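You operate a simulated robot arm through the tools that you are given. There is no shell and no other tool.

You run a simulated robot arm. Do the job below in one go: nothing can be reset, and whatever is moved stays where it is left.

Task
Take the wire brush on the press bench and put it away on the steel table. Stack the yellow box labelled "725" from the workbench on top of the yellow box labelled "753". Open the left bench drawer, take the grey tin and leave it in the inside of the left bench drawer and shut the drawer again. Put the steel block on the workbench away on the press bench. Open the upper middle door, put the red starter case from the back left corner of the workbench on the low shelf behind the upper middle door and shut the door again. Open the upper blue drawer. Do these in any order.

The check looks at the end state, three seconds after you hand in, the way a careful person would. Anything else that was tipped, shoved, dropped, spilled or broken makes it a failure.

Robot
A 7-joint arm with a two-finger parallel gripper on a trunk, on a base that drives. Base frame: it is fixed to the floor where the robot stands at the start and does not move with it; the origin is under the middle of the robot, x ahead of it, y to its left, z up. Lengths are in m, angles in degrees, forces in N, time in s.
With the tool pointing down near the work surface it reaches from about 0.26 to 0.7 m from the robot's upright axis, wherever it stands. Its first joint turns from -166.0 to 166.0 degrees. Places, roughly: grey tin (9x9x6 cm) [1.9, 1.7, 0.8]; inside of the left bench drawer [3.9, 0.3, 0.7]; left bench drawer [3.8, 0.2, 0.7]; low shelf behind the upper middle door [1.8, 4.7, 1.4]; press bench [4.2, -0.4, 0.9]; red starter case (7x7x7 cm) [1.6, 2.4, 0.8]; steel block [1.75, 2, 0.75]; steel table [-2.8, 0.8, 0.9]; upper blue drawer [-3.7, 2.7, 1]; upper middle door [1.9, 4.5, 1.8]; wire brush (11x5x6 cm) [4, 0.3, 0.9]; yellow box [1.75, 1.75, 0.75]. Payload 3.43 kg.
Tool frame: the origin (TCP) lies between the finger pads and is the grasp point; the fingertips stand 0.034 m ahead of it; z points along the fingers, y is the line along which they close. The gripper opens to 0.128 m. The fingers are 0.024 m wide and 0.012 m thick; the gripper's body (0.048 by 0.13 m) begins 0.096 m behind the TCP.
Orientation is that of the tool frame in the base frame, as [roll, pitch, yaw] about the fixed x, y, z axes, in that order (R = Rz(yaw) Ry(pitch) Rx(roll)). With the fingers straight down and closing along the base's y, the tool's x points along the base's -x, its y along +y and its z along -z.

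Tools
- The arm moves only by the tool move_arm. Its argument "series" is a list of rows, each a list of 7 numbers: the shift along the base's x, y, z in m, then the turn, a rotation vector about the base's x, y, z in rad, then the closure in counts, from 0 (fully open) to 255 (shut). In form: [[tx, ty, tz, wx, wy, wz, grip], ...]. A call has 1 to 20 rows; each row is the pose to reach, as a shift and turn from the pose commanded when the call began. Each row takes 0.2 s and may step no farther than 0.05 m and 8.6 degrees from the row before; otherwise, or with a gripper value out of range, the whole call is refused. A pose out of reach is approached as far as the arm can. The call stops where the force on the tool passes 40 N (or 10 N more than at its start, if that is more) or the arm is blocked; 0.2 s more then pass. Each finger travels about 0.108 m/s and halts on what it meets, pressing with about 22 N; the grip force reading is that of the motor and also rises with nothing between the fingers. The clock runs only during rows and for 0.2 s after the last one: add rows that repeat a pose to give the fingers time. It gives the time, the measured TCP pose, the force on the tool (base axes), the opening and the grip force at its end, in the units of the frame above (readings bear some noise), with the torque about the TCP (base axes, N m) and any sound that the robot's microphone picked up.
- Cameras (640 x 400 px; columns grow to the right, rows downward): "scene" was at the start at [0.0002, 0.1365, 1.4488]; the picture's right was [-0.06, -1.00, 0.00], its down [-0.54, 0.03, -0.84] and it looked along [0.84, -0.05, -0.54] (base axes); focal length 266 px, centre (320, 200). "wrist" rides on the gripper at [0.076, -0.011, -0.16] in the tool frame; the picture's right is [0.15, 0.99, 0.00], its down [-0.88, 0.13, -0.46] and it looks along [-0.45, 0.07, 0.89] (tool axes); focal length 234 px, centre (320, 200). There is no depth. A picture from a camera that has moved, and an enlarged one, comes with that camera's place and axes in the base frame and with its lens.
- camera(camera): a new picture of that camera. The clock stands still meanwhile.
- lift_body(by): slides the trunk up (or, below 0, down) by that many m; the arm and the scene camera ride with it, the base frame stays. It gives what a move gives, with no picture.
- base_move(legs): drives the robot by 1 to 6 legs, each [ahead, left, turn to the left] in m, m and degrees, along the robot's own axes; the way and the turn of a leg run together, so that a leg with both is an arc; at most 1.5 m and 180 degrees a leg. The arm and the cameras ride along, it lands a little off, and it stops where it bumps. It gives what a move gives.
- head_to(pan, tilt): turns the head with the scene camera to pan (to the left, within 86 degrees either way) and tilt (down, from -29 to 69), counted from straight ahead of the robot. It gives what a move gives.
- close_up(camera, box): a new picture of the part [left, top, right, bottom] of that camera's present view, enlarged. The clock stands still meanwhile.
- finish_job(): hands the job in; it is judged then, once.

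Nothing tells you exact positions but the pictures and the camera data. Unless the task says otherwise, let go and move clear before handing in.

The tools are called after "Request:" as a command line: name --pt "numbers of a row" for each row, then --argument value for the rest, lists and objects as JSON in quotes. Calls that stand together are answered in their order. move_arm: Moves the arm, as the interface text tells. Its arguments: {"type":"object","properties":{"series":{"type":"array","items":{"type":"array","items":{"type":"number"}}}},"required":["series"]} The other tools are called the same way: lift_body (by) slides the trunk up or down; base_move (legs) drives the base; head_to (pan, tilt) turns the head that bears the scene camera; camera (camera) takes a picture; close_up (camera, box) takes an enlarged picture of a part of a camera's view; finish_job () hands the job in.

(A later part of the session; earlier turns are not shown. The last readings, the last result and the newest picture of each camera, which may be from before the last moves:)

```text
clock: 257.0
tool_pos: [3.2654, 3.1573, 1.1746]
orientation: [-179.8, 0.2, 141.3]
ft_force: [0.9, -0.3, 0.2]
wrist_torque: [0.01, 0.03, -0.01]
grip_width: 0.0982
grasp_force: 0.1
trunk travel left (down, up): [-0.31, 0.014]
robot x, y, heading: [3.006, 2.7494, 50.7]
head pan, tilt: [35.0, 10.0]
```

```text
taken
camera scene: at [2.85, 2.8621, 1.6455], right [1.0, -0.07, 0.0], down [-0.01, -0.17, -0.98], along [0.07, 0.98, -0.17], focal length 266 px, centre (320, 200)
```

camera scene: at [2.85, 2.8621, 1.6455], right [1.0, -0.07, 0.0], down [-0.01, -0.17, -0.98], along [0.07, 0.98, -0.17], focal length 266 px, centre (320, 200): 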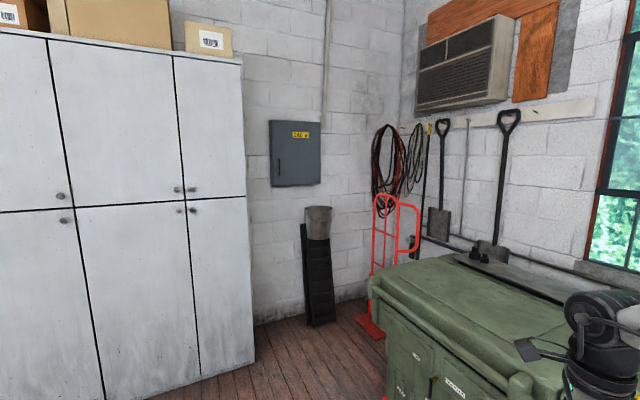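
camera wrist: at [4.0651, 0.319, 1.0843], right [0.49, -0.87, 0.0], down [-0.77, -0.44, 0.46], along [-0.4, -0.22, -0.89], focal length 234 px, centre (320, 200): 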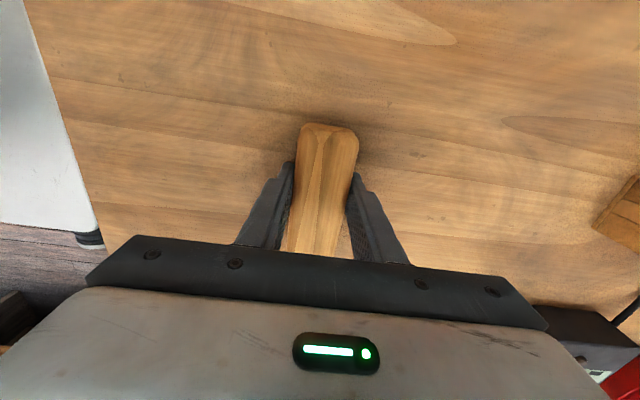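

I'm near the white cabinet. The upper middle door has its knob on its lower right edge and hinges at its left. I'll face it squarely.

Request:
base_move --legs '[[0, 0, 60], [0.6, 0.45, 0]]'

Request:
head_to --pan 0 --tilt 0

Request:
camera --camera "scene"

Request:
head_to --pan 60 --tilt 25

Request:
camera --camera "scene"

```text
clock: 264.6
tool_pos: [2.1458, 3.5769, 1.1748]
orientation: [-179.8, 0.2, -158.5]
ft_force: [0.4, 0.1, -0.3]
wrist_torque: [0.01, -0.03, -0.01]
grip_width: 0.0982
grasp_force: 0.0
trunk travel left (down, up): [-0.31, 0.014]
robot x, y, heading: [2.3719, 3.1466, 111.1]
head pan, tilt: [35.0, 10.0]
```

```text
clock: 265.6
tool_pos: [2.1449, 3.5764, 1.1746]
orientation: [-179.9, 0.2, -158.5]
ft_force: [0.2, -0.4, -0.7]
wrist_torque: [-0.01, 0.0, -0.02]
grip_width: 0.0978
grasp_force: 0.1
trunk travel left (down, up): [-0.31, 0.014]
robot x, y, heading: [2.3695, 3.1442, 111.4]
head pan, tilt: [0.0, 0.0]
```

```text
taken
camera scene: at [2.2408, 3.101, 1.6616], right [0.93, 0.36, 0.0], down [0.0, 0.0, -1.0], along [-0.36, 0.93, 0.0], focal length 266 px, centre (320, 200)
```

scene: 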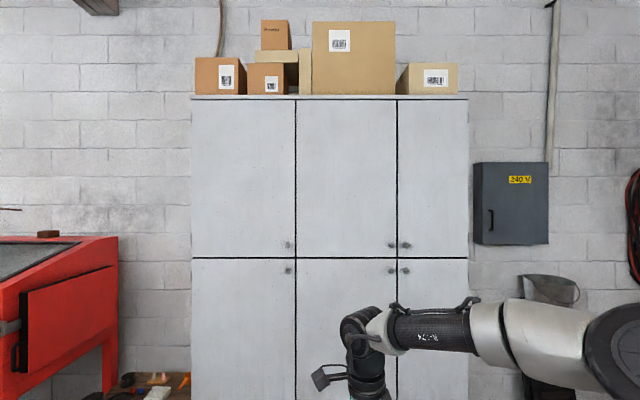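

```text
clock: 266.9
tool_pos: [2.1451, 3.5758, 1.1755]
orientation: [-179.8, 0.2, -158.5]
ft_force: [0.3, 0.5, -0.8]
wrist_torque: [0.02, -0.02, -0.01]
grip_width: 0.0981
grasp_force: 0.0
trunk travel left (down, up): [-0.31, 0.014]
robot x, y, heading: [2.3729, 3.149, 110.9]
head pan, tilt: [60.0, 25.0]
```

```text
taken
camera scene: at [2.1821, 3.0316, 1.6212], right [0.16, 0.99, 0.0], down [0.42, -0.07, -0.91], along [-0.9, 0.14, -0.42], focal length 266 px, centre (320, 200)
```

scene: 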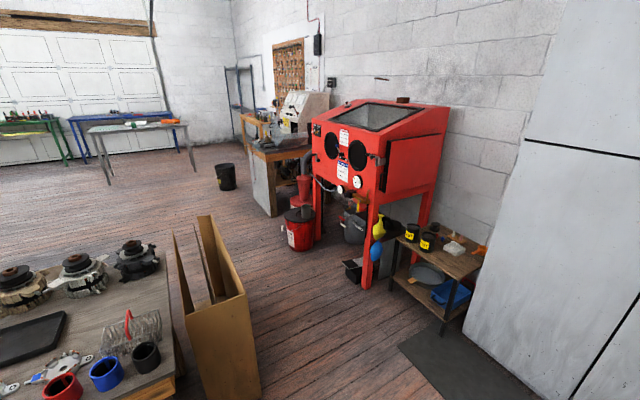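

The cabinet is square ahead: upper middle door spans n≈3.07–3.60, knob at n≈3.576, z≈1.43. I'll zoom on the knob and turn the tool forward.

Request:
head_to --pan 0 --tilt 0

Request:
close_up --camera "scene" --box '[360, 220, 440, 270]'

Request:
move_arm --pt "-0.001 0.003 0.023 0.1334 0.051 0 60" --pt "-0.003 0.007 0.046 0.2667 0.102 0 60" --pt "-0.004 0.01 0.07 0.4 0.153 0 60" --pt "-0.005 0.013 0.093 0.5335 0.204 0 60" --pt "-0.006 0.017 0.116 0.667 0.255 0 60" --pt "-0.008 0.02 0.139 0.8 0.306 0 60" --pt "-0.009 0.024 0.162 0.9335 0.357 0 60" --pt "-0.01 0.027 0.185 1.067 0.408 0 60" --pt "-0.011 0.03 0.209 1.2 0.459 0 60" --pt "-0.013 0.034 0.232 1.3336 0.51 0 60" --pt "-0.014 0.037 0.255 1.467 0.561 0 60"

Request:
camera --camera "scene"

```text
clock: 268.2
tool_pos: [2.1447, 3.5761, 1.175]
orientation: [-179.8, 0.2, -158.6]
ft_force: [0.9, -1.3, 0.7]
wrist_torque: [-0.02, -0.03, 0.0]
grip_width: 0.098
grasp_force: 0.0
trunk travel left (down, up): [-0.31, 0.014]
robot x, y, heading: [2.3704, 3.1474, 111.2]
head pan, tilt: [0.0, 0.0]
```

```text
8.00 times, centred on (400, 245) of scene
camera zoom: at [2.2408, 3.101, 1.6616], right [0.93, 0.36, 0.0], down [0.0, 0.0, -1.0], along [-0.36, 0.93, 0.0], focal length 2125 px, centre (-320, -160)
```

zoom: 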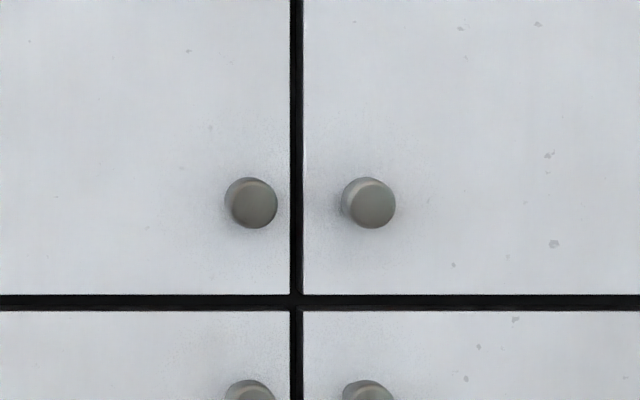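

```text
clock: 270.6
tool_pos: [2.1311, 3.6131, 1.4303]
orientation: [90.1, 0.5, -159.2]
ft_force: [0.2, -0.6, 0.6]
wrist_torque: [0.02, -0.01, 0.0]
grip_width: 0.098
grasp_force: 0.1
trunk travel left (down, up): [-0.31, 0.014]
robot x, y, heading: [2.3715, 3.1517, 110.8]
head pan, tilt: [0.0, 0.0]
```

```text
taken
camera scene: at [2.2408, 3.1012, 1.6616], right [0.93, 0.36, 0.0], down [0.0, 0.0, -1.0], along [-0.36, 0.93, 0.0], focal length 266 px, centre (320, 200)
```

scene: 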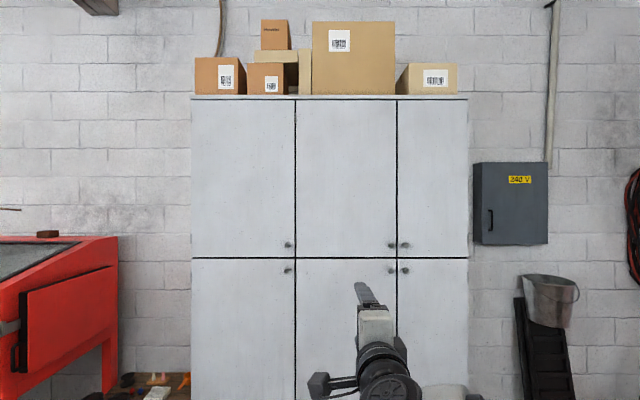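

Knob at about n 3.563, v 3.468, z 1.428 (diameter ~3 cm). Driving closer, keeping the open fingers short of the door.

Request:
base_move --legs '[[0.6, -0.28, 0]]'

Request:
camera --camera "wrist"

Request:
head_to --pan 0 --tilt 15

Request:
camera --camera "scene"

```text
clock: 274.3
tool_pos: [2.1765, 4.2743, 1.4318]
orientation: [90.2, 0.5, -158.9]
ft_force: [0.1, 0.4, 0.6]
wrist_torque: [0.01, -0.01, 0.0]
grip_width: 0.0979
grasp_force: 0.1
trunk travel left (down, up): [-0.31, 0.014]
robot x, y, heading: [2.42, 3.8127, 111.0]
head pan, tilt: [0.0, 0.0]
```

```text
taken
camera wrist: at [2.1629, 4.0995, 1.419], right [-0.15, -0.05, 0.99], down [0.98, -0.11, 0.14], along [0.1, 0.99, 0.07], focal length 234 px, centre (320, 200)
```

wrist: 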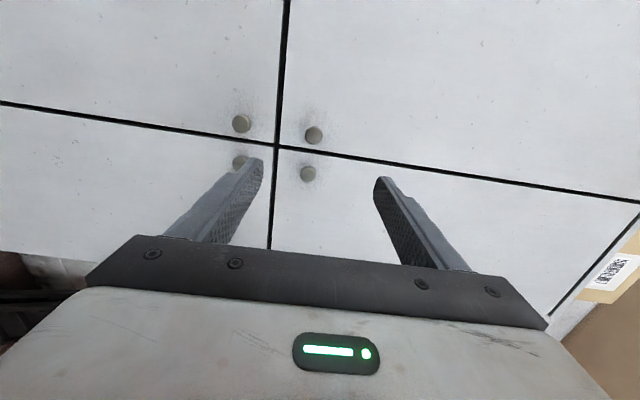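

```text
clock: 275.1
tool_pos: [2.1765, 4.2742, 1.4303]
orientation: [90.1, 0.4, -159.0]
ft_force: [-0.1, -0.6, 0.2]
wrist_torque: [0.02, -0.01, 0.02]
grip_width: 0.0982
grasp_force: 0.1
trunk travel left (down, up): [-0.31, 0.014]
robot x, y, heading: [2.4171, 3.8122, 111.3]
head pan, tilt: [0.0, 15.0]
```

```text
taken
camera scene: at [2.2873, 3.7658, 1.6375], right [0.93, 0.36, 0.0], down [0.09, -0.24, -0.97], along [-0.35, 0.9, -0.26], focal length 266 px, centre (320, 200)
```

scene: 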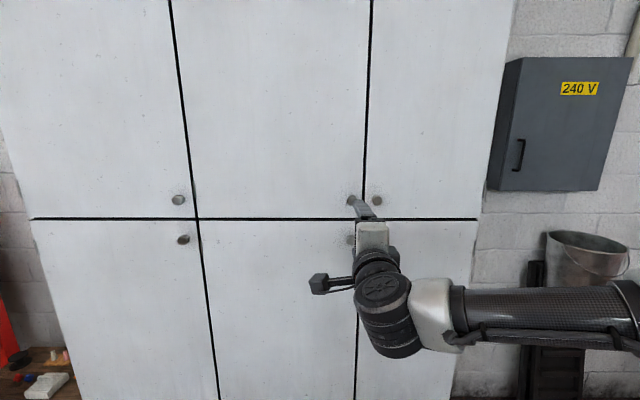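

The middle-door knob lies just ahead. Aligning and advancing.

Request:
move_arm --pt "0.0084 0.0032 -0.01 0 0 0 60" --pt "-0.006 0.0406 -0.01 0 0 0 60" --pt "-0.0202 0.0779 -0.01 0 0 0 60" --pt "-0.0344 0.1153 -0.01 0 0 0 60" --pt "-0.0487 0.1526 -0.01 0 0 0 60" --pt "-0.063 0.19 -0.01 0 0 0 60"

Request:
camera --camera "wrist"

Request:
close_up --camera "scene" --box '[300, 150, 460, 250]'

```text
clock: 276.5
tool_pos: [2.1118, 4.4666, 1.4205]
orientation: [90.2, 0.6, -158.9]
ft_force: [-0.9, 0.1, -0.4]
wrist_torque: [0.03, 0.01, -0.01]
grip_width: 0.0976
grasp_force: 0.0
trunk travel left (down, up): [-0.31, 0.014]
robot x, y, heading: [2.4163, 3.8113, 111.3]
head pan, tilt: [0.0, 15.0]
```

```text
taken
camera wrist: at [2.1, 4.2904, 1.4091], right [-0.15, -0.05, 0.99], down [0.98, -0.11, 0.14], along [0.1, 0.99, 0.07], focal length 234 px, centre (320, 200)
```

wrist: 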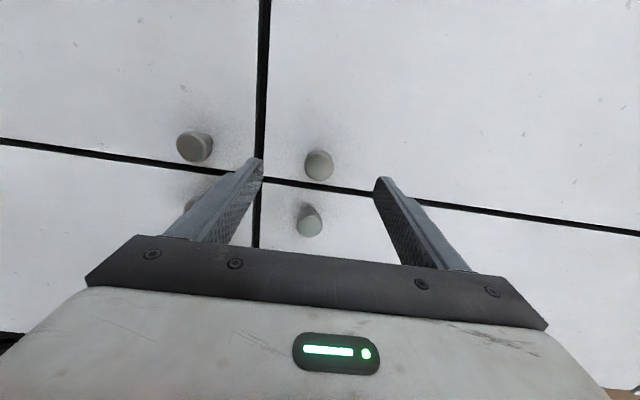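

```text
4.00 times, centred on (380, 200) of scene
camera zoom: at [2.287, 3.7661, 1.6374], right [0.93, 0.36, 0.0], down [0.09, -0.24, -0.97], along [-0.35, 0.9, -0.26], focal length 1063 px, centre (80, 200)
```

zoom: 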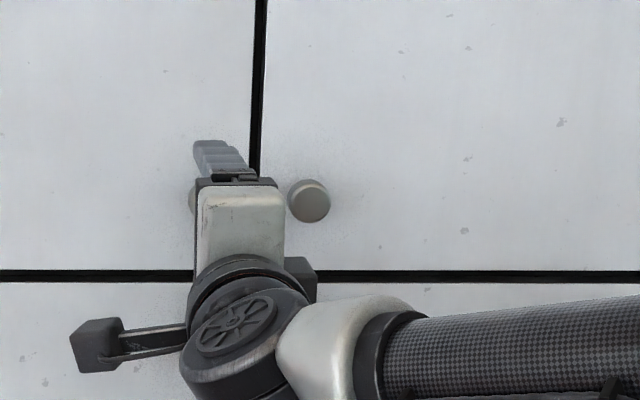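

Request:
move_arm --pt "-0.005 0.028 0 0 0 0 60" --pt "-0.012 0.049 0 0 0 0 60"

Request:
camera --camera "wrist"

```text
clock: 277.1
tool_pos: [2.1011, 4.5147, 1.4198]
orientation: [90.1, 0.6, -158.9]
ft_force: [-0.5, -0.5, -0.5]
wrist_torque: [-0.01, -0.03, -0.03]
grip_width: 0.0979
grasp_force: 0.1
trunk travel left (down, up): [-0.31, 0.014]
robot x, y, heading: [2.422, 3.8131, 111.1]
head pan, tilt: [0.0, 15.0]
```

```text
taken
camera wrist: at [2.0885, 4.3392, 1.4093], right [-0.15, -0.05, 0.99], down [0.98, -0.11, 0.14], along [0.1, 0.99, 0.07], focal length 234 px, centre (320, 200)
```

wrist: 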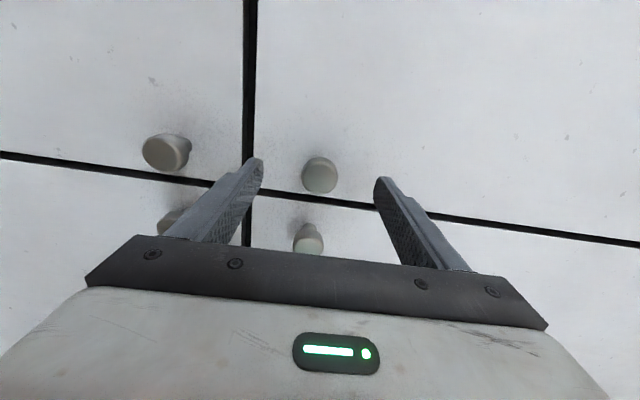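

Request:
move_arm --pt "-0.004 0.011 0 0 0 0 60" --pt "-0.007 0.019 0 0 0 0 60" --pt "-0.0095 0.025 0 0 0 0 60"

Request:
camera --camera "wrist"

```text
clock: 277.9
tool_pos: [2.0914, 4.5377, 1.4198]
orientation: [90.3, 0.5, -158.8]
ft_force: [-0.1, 0.7, 0.3]
wrist_torque: [0.0, 0.02, 0.03]
grip_width: 0.0978
grasp_force: 0.0
trunk travel left (down, up): [-0.31, 0.014]
robot x, y, heading: [2.4183, 3.8111, 111.2]
head pan, tilt: [0.0, 15.0]
```

```text
taken
camera wrist: at [2.0788, 4.3631, 1.4091], right [-0.15, -0.05, 0.99], down [0.98, -0.11, 0.14], along [0.1, 0.99, 0.07], focal length 234 px, centre (320, 200)
```

wrist: 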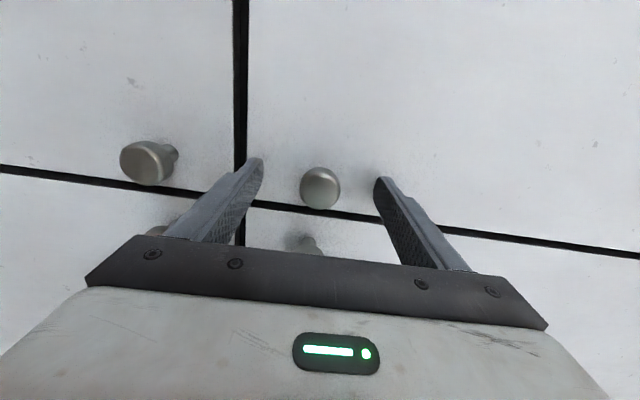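

The knob head is between the pads. Closing on it.

Request:
move_arm --pt "-0.002 0.005 0 0 0 0 60" --pt "-0.002 0.005 0 0 0 0 120" --pt "-0.002 0.005 0 0 0 0 180" --pt "-0.002 0.005 0 0 0 0 235" --pt "-0.002 0.005 0 0 0 0 235" --pt "-0.002 0.005 0 0 0 0 235"

Request:
camera --camera "wrist"

```text
clock: 279.3
tool_pos: [2.0901, 4.5437, 1.4193]
orientation: [90.2, 0.5, -158.9]
ft_force: [-1.0, 0.7, 1.7]
wrist_torque: [0.02, -0.04, -0.28]
grip_width: 0.0324
grasp_force: 44.8
trunk travel left (down, up): [-0.31, 0.014]
robot x, y, heading: [2.4163, 3.8134, 111.4]
head pan, tilt: [0.0, 15.0]
```

```text
taken
camera wrist: at [2.0768, 4.3685, 1.409], right [-0.15, -0.05, 0.99], down [0.98, -0.11, 0.14], along [0.1, 0.99, 0.07], focal length 234 px, centre (320, 200)
```

wrist: 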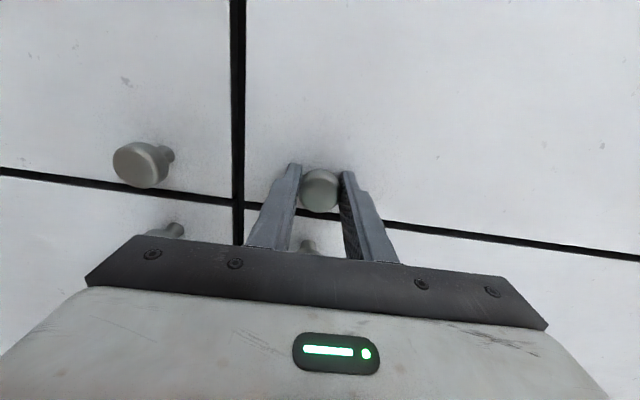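

Knob gripped. Pulling the door along its arc, first to about 15°.

Request:
move_arm --pt "0.006 -0.021 0 0 0 0 235" --pt "0.012 -0.0428 0 0 0 0 235" --pt "0.016 -0.0646 0 0 0 0 235" --pt "0.0201 -0.0864 0 0 0 0 235" --pt "0.0225 -0.1085 0 0 0 0 235" --pt "0.0245 -0.1306 0 0 0 0 235"

Request:
camera --camera "scene"

Request:
camera --camera "wrist"

```text
clock: 280.7
tool_pos: [2.1135, 4.4121, 1.4199]
orientation: [90.0, 0.6, -159.0]
ft_force: [3.1, 0.0, 8.1]
wrist_torque: [0.04, -0.16, -0.09]
grip_width: 0.0325
grasp_force: 45.5
trunk travel left (down, up): [-0.31, 0.014]
robot x, y, heading: [2.4181, 3.8133, 111.5]
head pan, tilt: [0.0, 15.0]
```

```text
taken
camera scene: at [2.2882, 3.765, 1.6376], right [0.93, 0.36, 0.0], down [0.09, -0.24, -0.97], along [-0.35, 0.9, -0.26], focal length 266 px, centre (320, 200)
```

scene: 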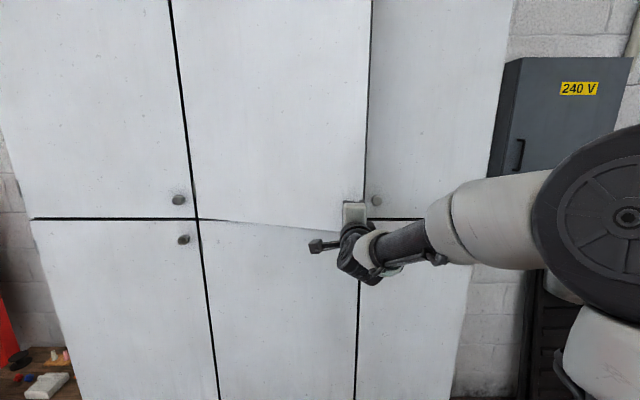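

```text
taken
camera wrist: at [2.1017, 4.237, 1.4087], right [-0.15, -0.06, 0.99], down [0.98, -0.11, 0.14], along [0.1, 0.99, 0.07], focal length 234 px, centre (320, 200)
```

wrist: 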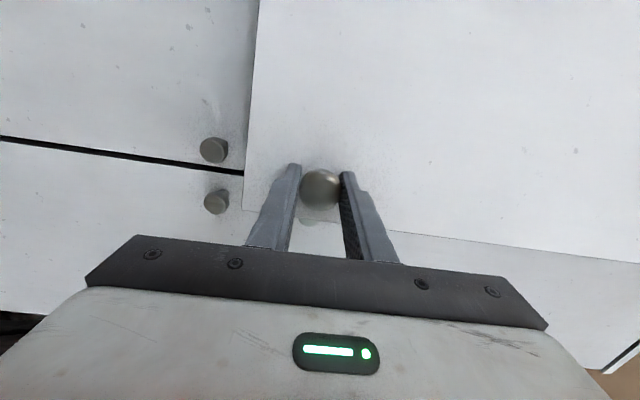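

Door is swinging. Continue to about 33°.

Request:
move_arm --pt "0.0003 -0.022 0 0 0 0 235" --pt "0.0004 -0.0443 0 0 0 0 235" --pt "-0.001 -0.0665 0 0 0 0 235" --pt "-0.0029 -0.0886 0 0 0 0 235" --pt "-0.0062 -0.1105 0 0 0 0 235" --pt "-0.0102 -0.1323 0 0 0 0 235" --pt "-0.0155 -0.154 0 0 0 0 235"

Request:
camera --camera "scene"

Request:
camera --camera "wrist"

```text
clock: 282.2
tool_pos: [2.1047, 4.2853, 1.4189]
orientation: [89.8, 0.1, -159.3]
ft_force: [3.6, -2.9, 10.4]
wrist_torque: [0.14, 0.01, 1.23]
grip_width: 0.0325
grasp_force: 45.1
trunk travel left (down, up): [-0.31, 0.014]
robot x, y, heading: [2.421, 3.8162, 111.2]
head pan, tilt: [0.0, 15.0]
stopped in row 7: the force on the tool passed its limit at 51 N (the readings are from after the stop); the commanded pose is now the measured one
```

```text
taken
camera scene: at [2.2884, 3.7652, 1.6382], right [0.93, 0.37, 0.0], down [0.09, -0.23, -0.97], along [-0.36, 0.9, -0.25], focal length 266 px, centre (320, 200)
```

scene: 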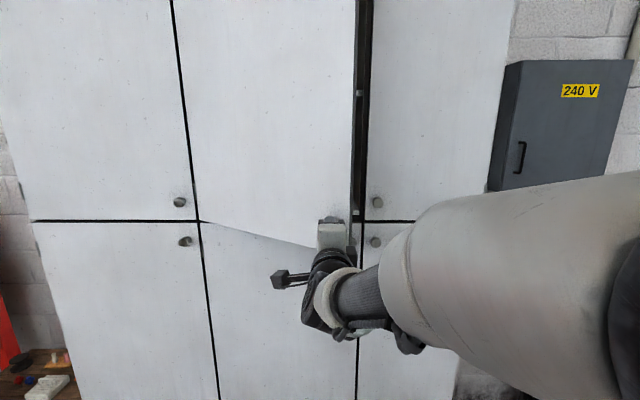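

```text
taken
camera wrist: at [2.0909, 4.1098, 1.4085], right [-0.14, -0.06, 0.99], down [0.98, -0.12, 0.13], along [0.11, 0.99, 0.07], focal length 234 px, centre (320, 200)
```

wrist: 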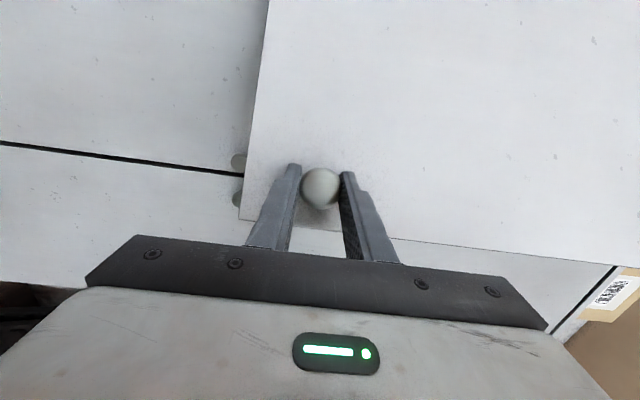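

The door is open ~30°. I'll release the knob, back the base away, and then look.

Request:
move_arm --pt "0 0 0 0 0 0 180" --pt "0 0 0 0 0 0 100" --pt "0 0 0 0 0 0 60" --pt "0 0 0 0 0 0 60"

Request:
base_move --legs '[[-0.28, 0, 0]]'

Request:
camera --camera "scene"

Request:
camera --camera "wrist"

```text
clock: 283.2
tool_pos: [2.1032, 4.285, 1.4178]
orientation: [90.0, 0.0, -159.3]
ft_force: [-0.7, 0.2, 0.4]
wrist_torque: [0.03, 0.01, 0.02]
grip_width: 0.0979
grasp_force: 0.1
trunk travel left (down, up): [-0.31, 0.014]
robot x, y, heading: [2.4196, 3.8135, 111.5]
head pan, tilt: [0.0, 15.0]
```

```text
clock: 285.1
tool_pos: [2.2065, 4.023, 1.4199]
orientation: [90.0, 0.1, -159.2]
ft_force: [0.8, 0.2, -0.1]
wrist_torque: [-0.02, 0.02, -0.02]
grip_width: 0.0977
grasp_force: 0.0
trunk travel left (down, up): [-0.31, 0.014]
robot x, y, heading: [2.5185, 3.5498, 111.3]
head pan, tilt: [0.0, 15.0]
```

```text
taken
camera scene: at [2.3885, 3.5045, 1.6382], right [0.93, 0.37, 0.0], down [0.09, -0.23, -0.97], along [-0.36, 0.9, -0.25], focal length 266 px, centre (320, 200)
```

scene: 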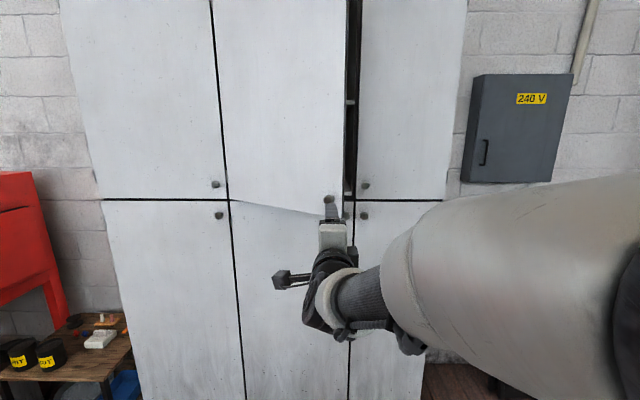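

```text
taken
camera wrist: at [2.1916, 3.8486, 1.4075], right [-0.14, -0.05, 0.99], down [0.98, -0.11, 0.13], along [0.11, 0.99, 0.07], focal length 234 px, centre (320, 200)
```

wrist: 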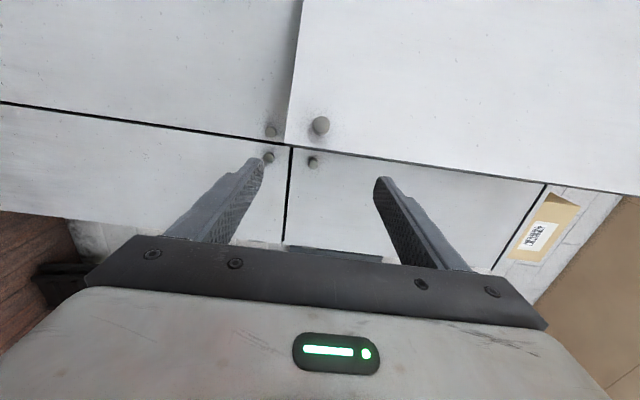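

The door stays put at ~30°. I'll shift left a bit, close the fingers, and place them just right of the door's free edge.

Request:
base_move --legs '[[0, 0.15, -0.4]]'

Request:
move_arm --pt "0.035 0.013 0.015 0 0 0 150" --pt "0.07 0.027 0.03 0 0 0 255" --pt "0.105 0.04 0.045 0 0 0 255" --pt "0.14 0.0535 0.06 0 0 0 255" --pt "0.175 0.067 0.07 0 0 0 255" --pt "0.21 0.08 0.08 0 0 0 255" --pt "0.236 0.09 0.08 0 0 0 255"

Request:
camera --camera "scene"

Request:
camera --camera "wrist"

```text
clock: 287.2
tool_pos: [2.0672, 3.9723, 1.4182]
orientation: [90.1, 0.2, -159.7]
ft_force: [0.2, 0.3, -0.1]
wrist_torque: [-0.01, 0.0, -0.03]
grip_width: 0.0978
grasp_force: 0.0
trunk travel left (down, up): [-0.31, 0.014]
robot x, y, heading: [2.3772, 3.4975, 110.9]
head pan, tilt: [0.0, 15.0]
```

```text
clock: 288.8
tool_pos: [2.3052, 4.0611, 1.4978]
orientation: [90.2, 0.1, -159.6]
ft_force: [-0.3, 0.2, 0.4]
wrist_torque: [0.0, 0.03, 0.01]
grip_width: 0.0001
grasp_force: 22.0
trunk travel left (down, up): [-0.31, 0.014]
robot x, y, heading: [2.3755, 3.4993, 111.2]
head pan, tilt: [0.0, 15.0]
```

```text
taken
camera scene: at [2.2474, 3.4517, 1.6375], right [0.93, 0.36, 0.0], down [0.09, -0.24, -0.97], along [-0.34, 0.9, -0.26], focal length 266 px, centre (320, 200)
```

scene: 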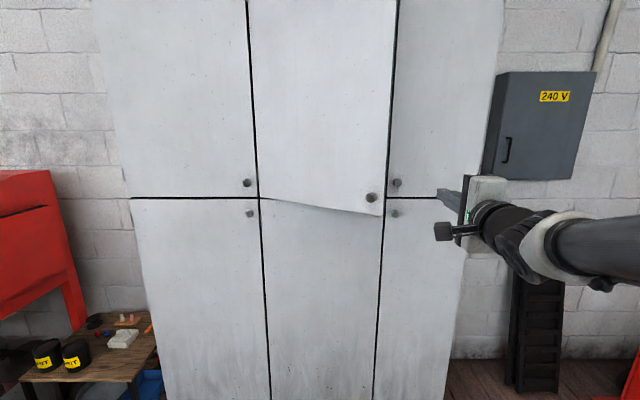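

```text
taken
camera wrist: at [2.289, 3.8868, 1.4867], right [-0.14, -0.05, 0.99], down [0.98, -0.12, 0.13], along [0.11, 0.99, 0.07], focal length 234 px, centre (320, 200)
```

wrist: 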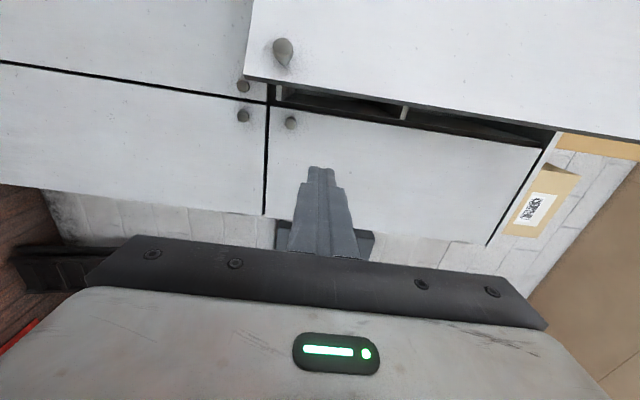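

The free edge is at about n 3.545, v 3.27. Advancing the closed fingers past it on its right side.

Request:
move_arm --pt "-0.014 0.037 0 0 0 0 255" --pt "-0.0285 0.0747 0 0 0 0 255" --pt "-0.043 0.112 0 0 0 0 255" --pt "-0.057 0.1494 0 0 0 0 255" --pt "-0.0714 0.187 0 0 0 0 255" --pt "-0.0857 0.224 0 0 0 0 255" --pt "-0.1 0.2615 0 0 0 0 255" --pt "-0.107 0.28 0 0 0 0 255"

Request:
camera --camera "scene"

Request:
camera --camera "wrist"

```text
clock: 290.6
tool_pos: [2.1989, 4.3419, 1.4983]
orientation: [90.1, 0.1, -159.7]
ft_force: [-0.5, 0.8, -0.7]
wrist_torque: [0.01, 0.04, -0.03]
grip_width: 0.0
grasp_force: 21.4
trunk travel left (down, up): [-0.31, 0.014]
robot x, y, heading: [2.3798, 3.4959, 110.9]
head pan, tilt: [0.0, 15.0]
```

```text
taken
camera scene: at [2.2473, 3.4519, 1.6375], right [0.93, 0.36, 0.0], down [0.09, -0.24, -0.97], along [-0.34, 0.9, -0.26], focal length 266 px, centre (320, 200)
```

scene: 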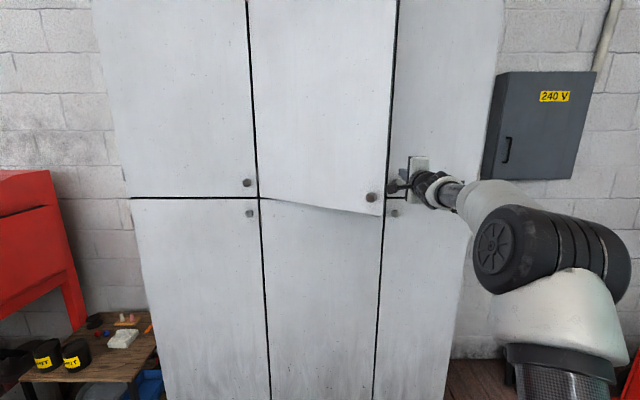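

```text
taken
camera wrist: at [2.1822, 4.167, 1.4876], right [-0.14, -0.05, 0.99], down [0.98, -0.12, 0.13], along [0.11, 0.99, 0.07], focal length 234 px, centre (320, 200)
```

wrist: 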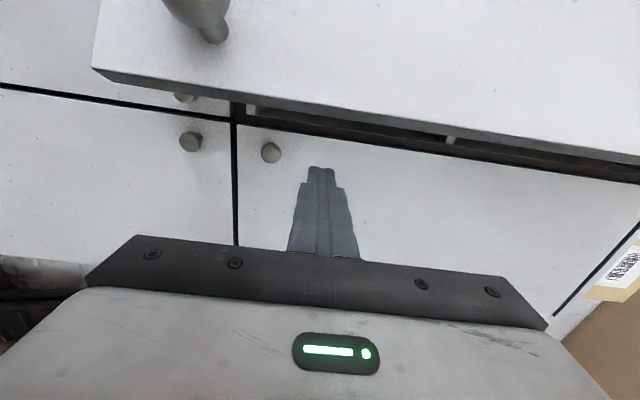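

Now sweeping left to push the door open by its free edge.

Request:
move_arm --pt "-0.0331 -0.0255 0 0 0 0 255" --pt "-0.0649 -0.0516 0 0 0 0 255" --pt "-0.0755 -0.0824 0 0 0 0 255" --pt "-0.085 -0.1138 0 0 0 0 255" --pt "-0.1005 -0.1487 0 0 0 0 255" --pt "-0.1174 -0.183 0 0 0 0 255" --pt "-0.1372 -0.2152 0 0 0 0 255" --pt "-0.1583 -0.2468 0 0 0 0 255"

Request:
camera --camera "scene"

Request:
camera --camera "wrist"

```text
clock: 291.3
tool_pos: [2.1532, 4.2967, 1.4986]
orientation: [90.2, 0.2, -161.2]
ft_force: [4.0, -2.9, 2.9]
wrist_torque: [0.3, 0.18, -0.18]
grip_width: 0.0
grasp_force: 22.1
trunk travel left (down, up): [-0.31, 0.014]
robot x, y, heading: [2.3772, 3.4962, 110.9]
head pan, tilt: [0.0, 15.0]
stopped in row 3: the force on the tool passed its limit at 63 N (the readings are from after the stop); the commanded pose is now the measured one
```

```text
taken
camera scene: at [2.2467, 3.4517, 1.6374], right [0.94, 0.35, 0.0], down [0.09, -0.24, -0.97], along [-0.34, 0.9, -0.26], focal length 266 px, centre (320, 200)
```

scene: 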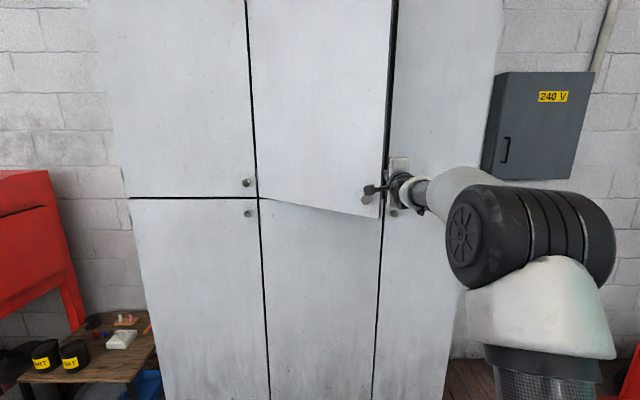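

```text
taken
camera wrist: at [2.1328, 4.1224, 1.488], right [-0.15, -0.05, 0.99], down [0.98, -0.15, 0.14], along [0.14, 0.99, 0.07], focal length 234 px, centre (320, 200)
```

wrist: 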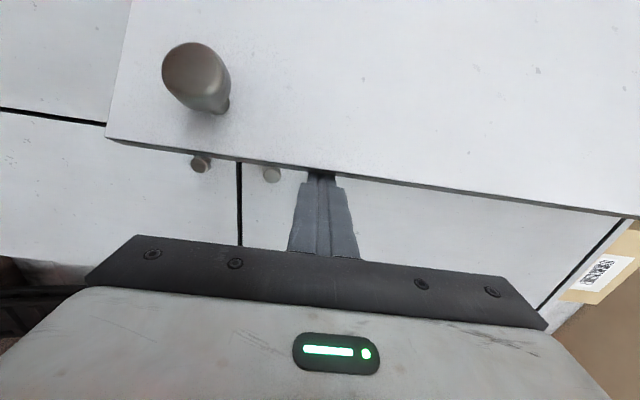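

The westward push at this shallow angle is inefficient. I'll back off, rotate the tool 40° to point north-west, and push nearly perpendicular to the door.

Request:
move_arm --pt "0.014 0.005 0 0 0 0 255" --pt "0.028 0.011 0 0 0 0 255" --pt "0.0374 0.0143 0 0 0 0.14 255" --pt "0.0374 0.0143 0 0 0 0.28 255" --pt "0.0374 0.0143 0 0 0 0.42 255" --pt "0.0374 0.0143 0 0 0 0.56 255" --pt "0.0374 0.0143 0 0 0 0.7 255"

Request:
camera --camera "scene"

Request:
camera --camera "wrist"

```text
clock: 292.9
tool_pos: [2.1851, 4.3091, 1.4981]
orientation: [90.2, 0.4, -120.7]
ft_force: [0.2, 0.2, 0.2]
wrist_torque: [0.0, 0.02, -0.03]
grip_width: 0.0
grasp_force: 22.0
trunk travel left (down, up): [-0.31, 0.014]
robot x, y, heading: [2.3776, 3.4964, 110.6]
head pan, tilt: [0.0, 15.0]
```

```text
taken
camera scene: at [2.2462, 3.4519, 1.6373], right [0.94, 0.35, 0.0], down [0.09, -0.24, -0.97], along [-0.34, 0.9, -0.26], focal length 266 px, centre (320, 200)
```

scene: 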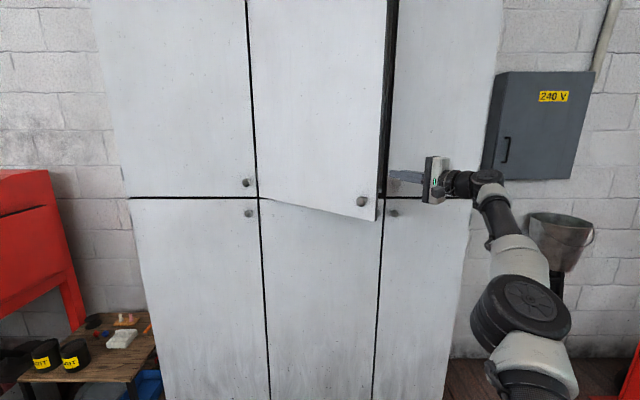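

```text
taken
camera wrist: at [2.2844, 4.1645, 1.4867], right [-0.08, -0.13, 0.99], down [0.84, 0.53, 0.14], along [-0.54, 0.84, 0.07], focal length 234 px, centre (320, 200)
```

wrist: 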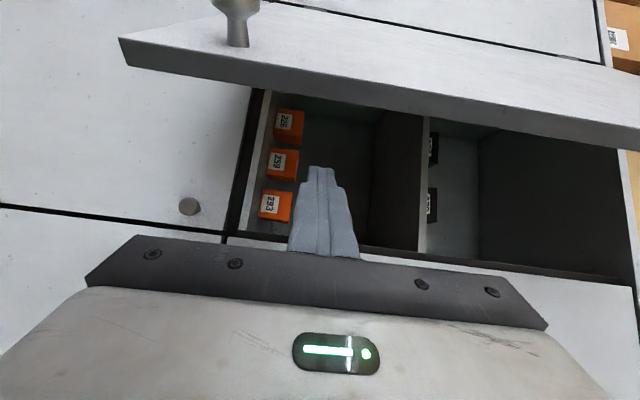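

The door reached ~36° and I can see inside: low shelf holds orange boxes. Now pushing the edge slowly along its arc with the angled fingers.

Request:
move_arm --pt "-0.02 -0.01 0 0 0 0 255" --pt "-0.037 -0.0187 0 0 0 0 255" --pt "-0.053 -0.0267 0 0 0 0 255" --pt "-0.057 -0.04 0 0 0 0 255" --pt "-0.061 -0.0533 0 0 0 0 255" --pt "-0.065 -0.067 0 0 0 0 255" --pt "-0.0687 -0.0808 0 0 0 0 255" --pt "-0.074 -0.0943 0 0 0 0 255" --pt "-0.0792 -0.1079 0 0 0 0 255" --pt "-0.0847 -0.121 0 0 0 0 255" --pt "-0.0901 -0.134 0 0 0 0 255" --pt "-0.0968 -0.147 0 0 0 0 255" --pt "-0.1034 -0.1594 0 0 0 0 255" --pt "-0.1171 -0.1839 0 0 0 0 255"

Request:
camera --camera "scene"

Request:
camera --camera "wrist"

```text
clock: 295.9
tool_pos: [2.0712, 4.1268, 1.4966]
orientation: [90.3, 0.3, -120.9]
ft_force: [0.5, -0.3, -0.5]
wrist_torque: [0.0, -0.02, 0.01]
grip_width: 0.0001
grasp_force: 22.1
trunk travel left (down, up): [-0.31, 0.014]
robot x, y, heading: [2.3804, 3.4947, 110.6]
head pan, tilt: [0.0, 15.0]
```

```text
taken
camera scene: at [2.2474, 3.4517, 1.6375], right [0.94, 0.35, 0.0], down [0.09, -0.24, -0.97], along [-0.34, 0.9, -0.26], focal length 266 px, centre (320, 200)
```

scene: 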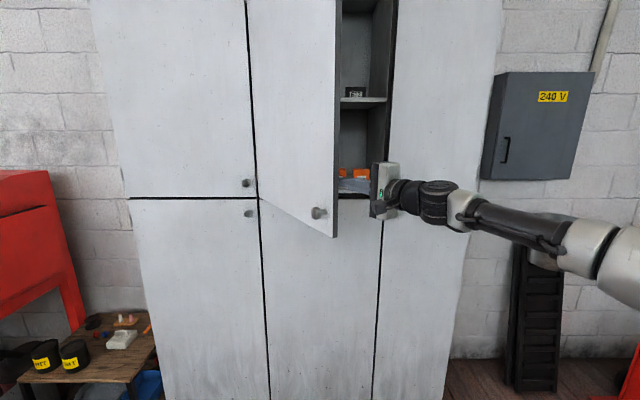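

```text
taken
camera wrist: at [2.1695, 3.9806, 1.4874], right [-0.08, -0.13, 0.99], down [0.84, 0.52, 0.14], along [-0.53, 0.84, 0.06], focal length 234 px, centre (320, 200)
```

wrist: 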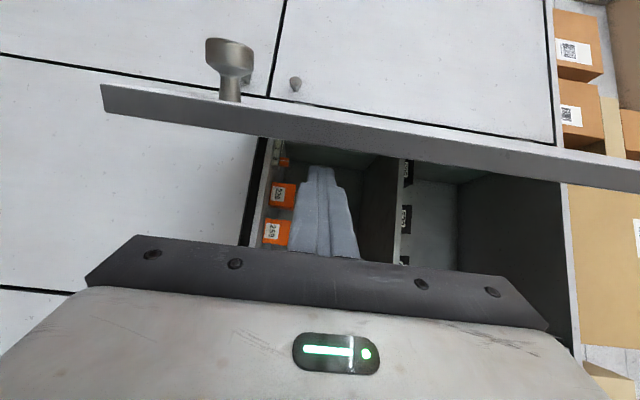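

Door at ~55°. Continuing to 90°.

Request:
move_arm --pt "-0.0153 -0.0241 0 0 0 0 255" --pt "-0.0311 -0.0472 0 0 0 0 255" --pt "-0.0493 -0.0697 0 0 0 0 255" --pt "-0.0678 -0.0912 0 0 0 0 255" --pt "-0.0882 -0.1108 0 0 0 0 255" --pt "-0.1086 -0.1303 0 0 0 0 255" --pt "-0.1312 -0.1481 0 0 0 0 255" --pt "-0.1539 -0.1658 0 0 0 0 255" --pt "-0.178 -0.181 0 0 0 0 255" --pt "-0.2023 -0.1961 0 0 0 0 255" --pt "-0.2275 -0.2084 0 0 0 0 255" --pt "-0.2528 -0.2208 0 0 0 0 255"

Request:
camera --camera "scene"

Request:
camera --camera "wrist"

```text
clock: 298.5
tool_pos: [1.8174, 3.9069, 1.4976]
orientation: [90.2, 0.3, -121.0]
ft_force: [-0.2, 0.4, 0.4]
wrist_torque: [0.01, 0.0, 0.03]
grip_width: 0.0002
grasp_force: 22.0
trunk travel left (down, up): [-0.31, 0.014]
robot x, y, heading: [2.3801, 3.4938, 110.7]
head pan, tilt: [0.0, 15.0]
```

```text
taken
camera scene: at [2.2472, 3.4517, 1.6374], right [0.94, 0.35, 0.0], down [0.09, -0.24, -0.97], along [-0.34, 0.9, -0.26], focal length 266 px, centre (320, 200)
```

scene: 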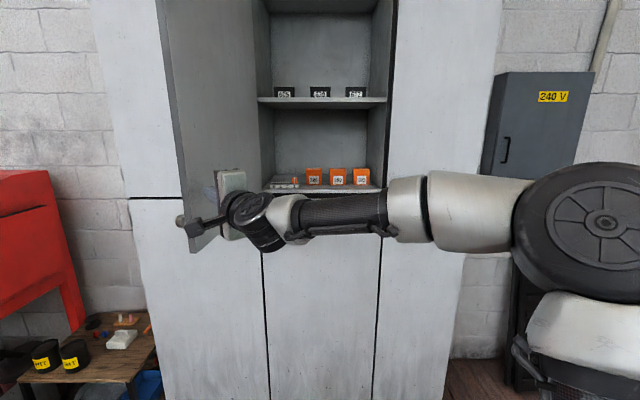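

```text
taken
camera wrist: at [1.9163, 3.7603, 1.4879], right [-0.08, -0.13, 0.99], down [0.84, 0.52, 0.14], along [-0.53, 0.84, 0.06], focal length 234 px, centre (320, 200)
```

wrist: 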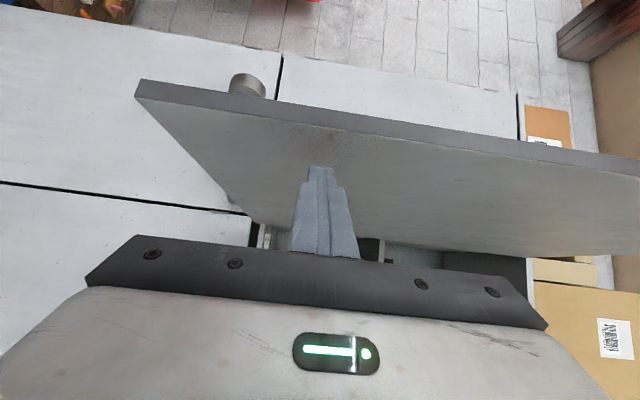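

The door is fully open (~90°). Zooming at the low shelf to choose a spot.

Request:
close_up --camera "scene" --box '[240, 80, 400, 205]'

```text
3.20 times, centred on (320, 142) of scene
camera zoom: at [2.2472, 3.4517, 1.6374], right [0.94, 0.35, 0.0], down [0.09, -0.24, -0.97], along [-0.34, 0.9, -0.26], focal length 850 px, centre (320, 384)
```

zoom: 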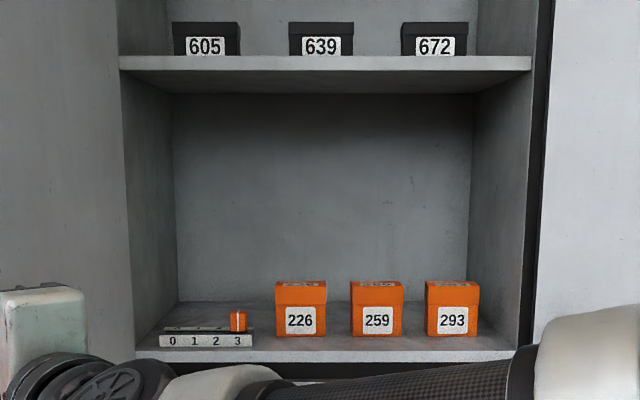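

Best plan: set the case on the front strip of the low shelf (about 10 cm deep in front of the orange boxes) using a horizontal grasp. Now retracting the arm from the door and driving to the workbench corner to look at the red case.

Request:
move_arm --pt "0.03 -0.01 0 0 0 -0.1 255" --pt "0.06 -0.03 0 0 0 -0.2 255" --pt "0.09 -0.055 0 0 0 -0.3 255" --pt "0.12 -0.08 0 0 0 -0.4 255" --pt "0.15 -0.105 0 0 0 -0.5 255" --pt "0.18 -0.12 0 0 0 -0.6 200" --pt "0.21 -0.12 0 0 0 -0.69 150"

Request:
base_move --legs '[[-0.5, 0, 0], [0, 0, 90]]'

Request:
head_to --pan 10 --tilt 40

Request:
camera --camera "scene"

```text
clock: 300.1
tool_pos: [2.0292, 3.7862, 1.4975]
orientation: [90.3, 0.2, -160.5]
ft_force: [-0.5, 0.7, 0.1]
wrist_torque: [0.02, -0.02, 0.02]
grip_width: 0.0526
grasp_force: 0.0
trunk travel left (down, up): [-0.31, 0.014]
robot x, y, heading: [2.381, 3.4971, 110.7]
head pan, tilt: [0.0, 15.0]
```

```text
clock: 306.9
tool_pos: [2.2628, 2.682, 1.4985]
orientation: [90.3, 0.2, -70.8]
ft_force: [-0.8, 0.5, -0.4]
wrist_torque: [0.02, -0.01, 0.0]
grip_width: 0.0527
grasp_force: 0.1
trunk travel left (down, up): [-0.31, 0.014]
robot x, y, heading: [2.5576, 3.0271, -159.7]
head pan, tilt: [0.0, 15.0]
```

```text
clock: 307.8
tool_pos: [2.263, 2.6816, 1.4976]
orientation: [90.3, 0.2, -70.8]
ft_force: [-0.5, -0.6, -0.1]
wrist_torque: [0.0, -0.02, 0.0]
grip_width: 0.0525
grasp_force: 0.2
trunk travel left (down, up): [-0.31, 0.014]
robot x, y, heading: [2.5565, 3.0274, -159.6]
head pan, tilt: [10.0, 40.0]
```

```text
taken
camera scene: at [2.6168, 2.8884, 1.598], right [-0.51, 0.86, 0.0], down [0.55, 0.32, -0.77], along [-0.66, -0.39, -0.64], focal length 266 px, centre (320, 200)
```

scene: 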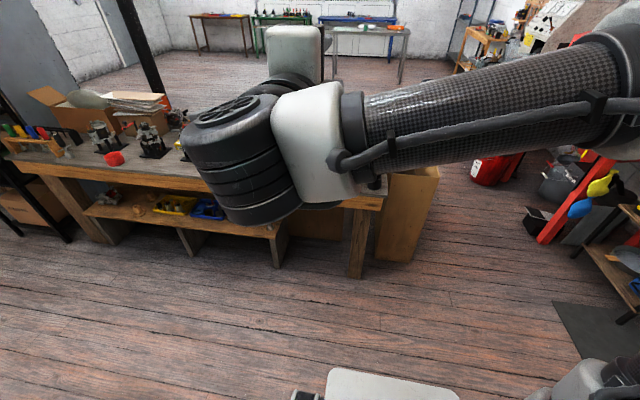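

Request:
move_arm --pt "-0.0149 0.0139 -0.025 -0.1338 -0.0498 0 60" --pt "-0.0297 0.0277 -0.05 -0.2676 -0.0996 0 60" --pt "-0.0446 0.0416 -0.075 -0.4015 -0.1495 0 60" --pt "-0.0595 0.0555 -0.1 -0.5353 -0.1993 0 60" --pt "-0.0743 0.0693 -0.125 -0.6691 -0.2491 0 60" --pt "-0.0892 0.0832 -0.15 -0.8029 -0.2989 0 60" --pt "-0.104 0.097 -0.175 -0.9367 -0.3487 0 60" --pt "-0.1189 0.1109 -0.2 -1.0705 -0.3985 0 60" --pt "-0.1338 0.1248 -0.225 -1.2044 -0.4484 0 60" --pt "-0.1486 0.1386 -0.25 -1.3382 -0.4982 0 60" --pt "-0.1635 0.1525 -0.275 -1.472 -0.548 0 60"

Request:
base_move --legs '[[0.4, 0.2, 0.5]]'

Request:
camera --camera "scene"

Request:
camera --camera "wrist"

```text
clock: 310.2
tool_pos: [2.0606, 2.8114, 1.2182]
orientation: [173.0, -88.8, -152.3]
ft_force: [1.3, 0.2, 0.6]
wrist_torque: [-0.02, 0.02, 0.0]
grip_width: 0.0981
grasp_force: 0.1
out of reach, approached as far as the arm can: row 5, 6, 7, 8, 9, 10, 11
trunk travel left (down, up): [-0.31, 0.014]
robot x, y, heading: [2.5539, 3.0318, -159.6]
head pan, tilt: [10.0, 40.0]
```

```text
clock: 312.9
tool_pos: [1.7579, 2.4794, 1.2202]
orientation: [166.0, -88.8, -144.7]
ft_force: [0.2, -0.1, 0.5]
wrist_torque: [0.01, 0.0, 0.0]
grip_width: 0.0978
grasp_force: 0.1
trunk travel left (down, up): [-0.31, 0.014]
robot x, y, heading: [2.2561, 2.7014, -159.1]
head pan, tilt: [10.0, 40.0]
```

```text
taken
camera scene: at [2.3146, 2.5609, 1.5979], right [-0.51, 0.86, 0.0], down [0.55, 0.33, -0.77], along [-0.66, -0.39, -0.64], focal length 266 px, centre (320, 200)
```

scene: 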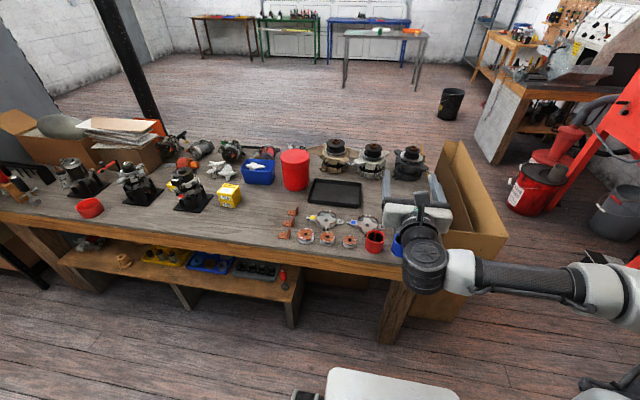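

```text
taken
camera wrist: at [1.91, 2.5265, 1.2986], right [-0.36, 0.92, 0.15], down [0.39, 0.3, -0.87], along [-0.85, -0.25, -0.47], focal length 234 px, centre (320, 200)
```

wrist: 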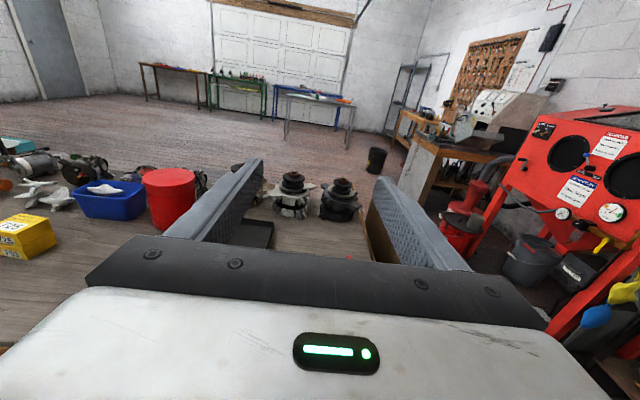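

Request:
close_up --camera "scene" --box '[270, 170, 470, 295]'

Request:
head_to --pan -20 --tilt 50

Request:
camera --camera "scene"

```text
3.20 times, centred on (370, 232) of scene
camera zoom: at [2.3146, 2.5609, 1.5979], right [-0.51, 0.86, 0.0], down [0.55, 0.33, -0.77], along [-0.66, -0.39, -0.64], focal length 850 px, centre (160, 96)
```

zoom: 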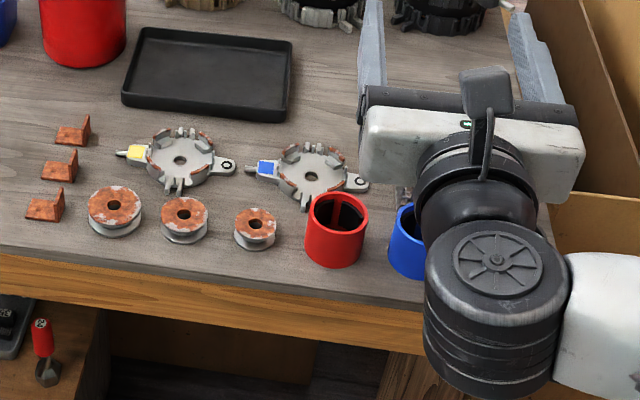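

```text
clock: 313.9
tool_pos: [1.7595, 2.4792, 1.2191]
orientation: [166.2, -88.8, -144.9]
ft_force: [0.4, 0.7, -0.1]
wrist_torque: [0.01, -0.02, -0.04]
grip_width: 0.0979
grasp_force: 0.0
trunk travel left (down, up): [-0.31, 0.014]
robot x, y, heading: [2.2522, 2.701, -159.1]
head pan, tilt: [-20.0, 50.0]
```

```text
taken
camera scene: at [2.3106, 2.6033, 1.5837], right [-0.02, 1.0, 0.0], down [0.77, 0.01, -0.64], along [-0.64, -0.01, -0.77], focal length 266 px, centre (320, 200)
```

scene: 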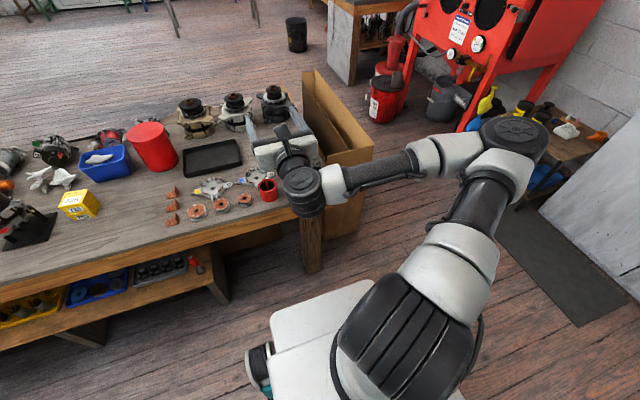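

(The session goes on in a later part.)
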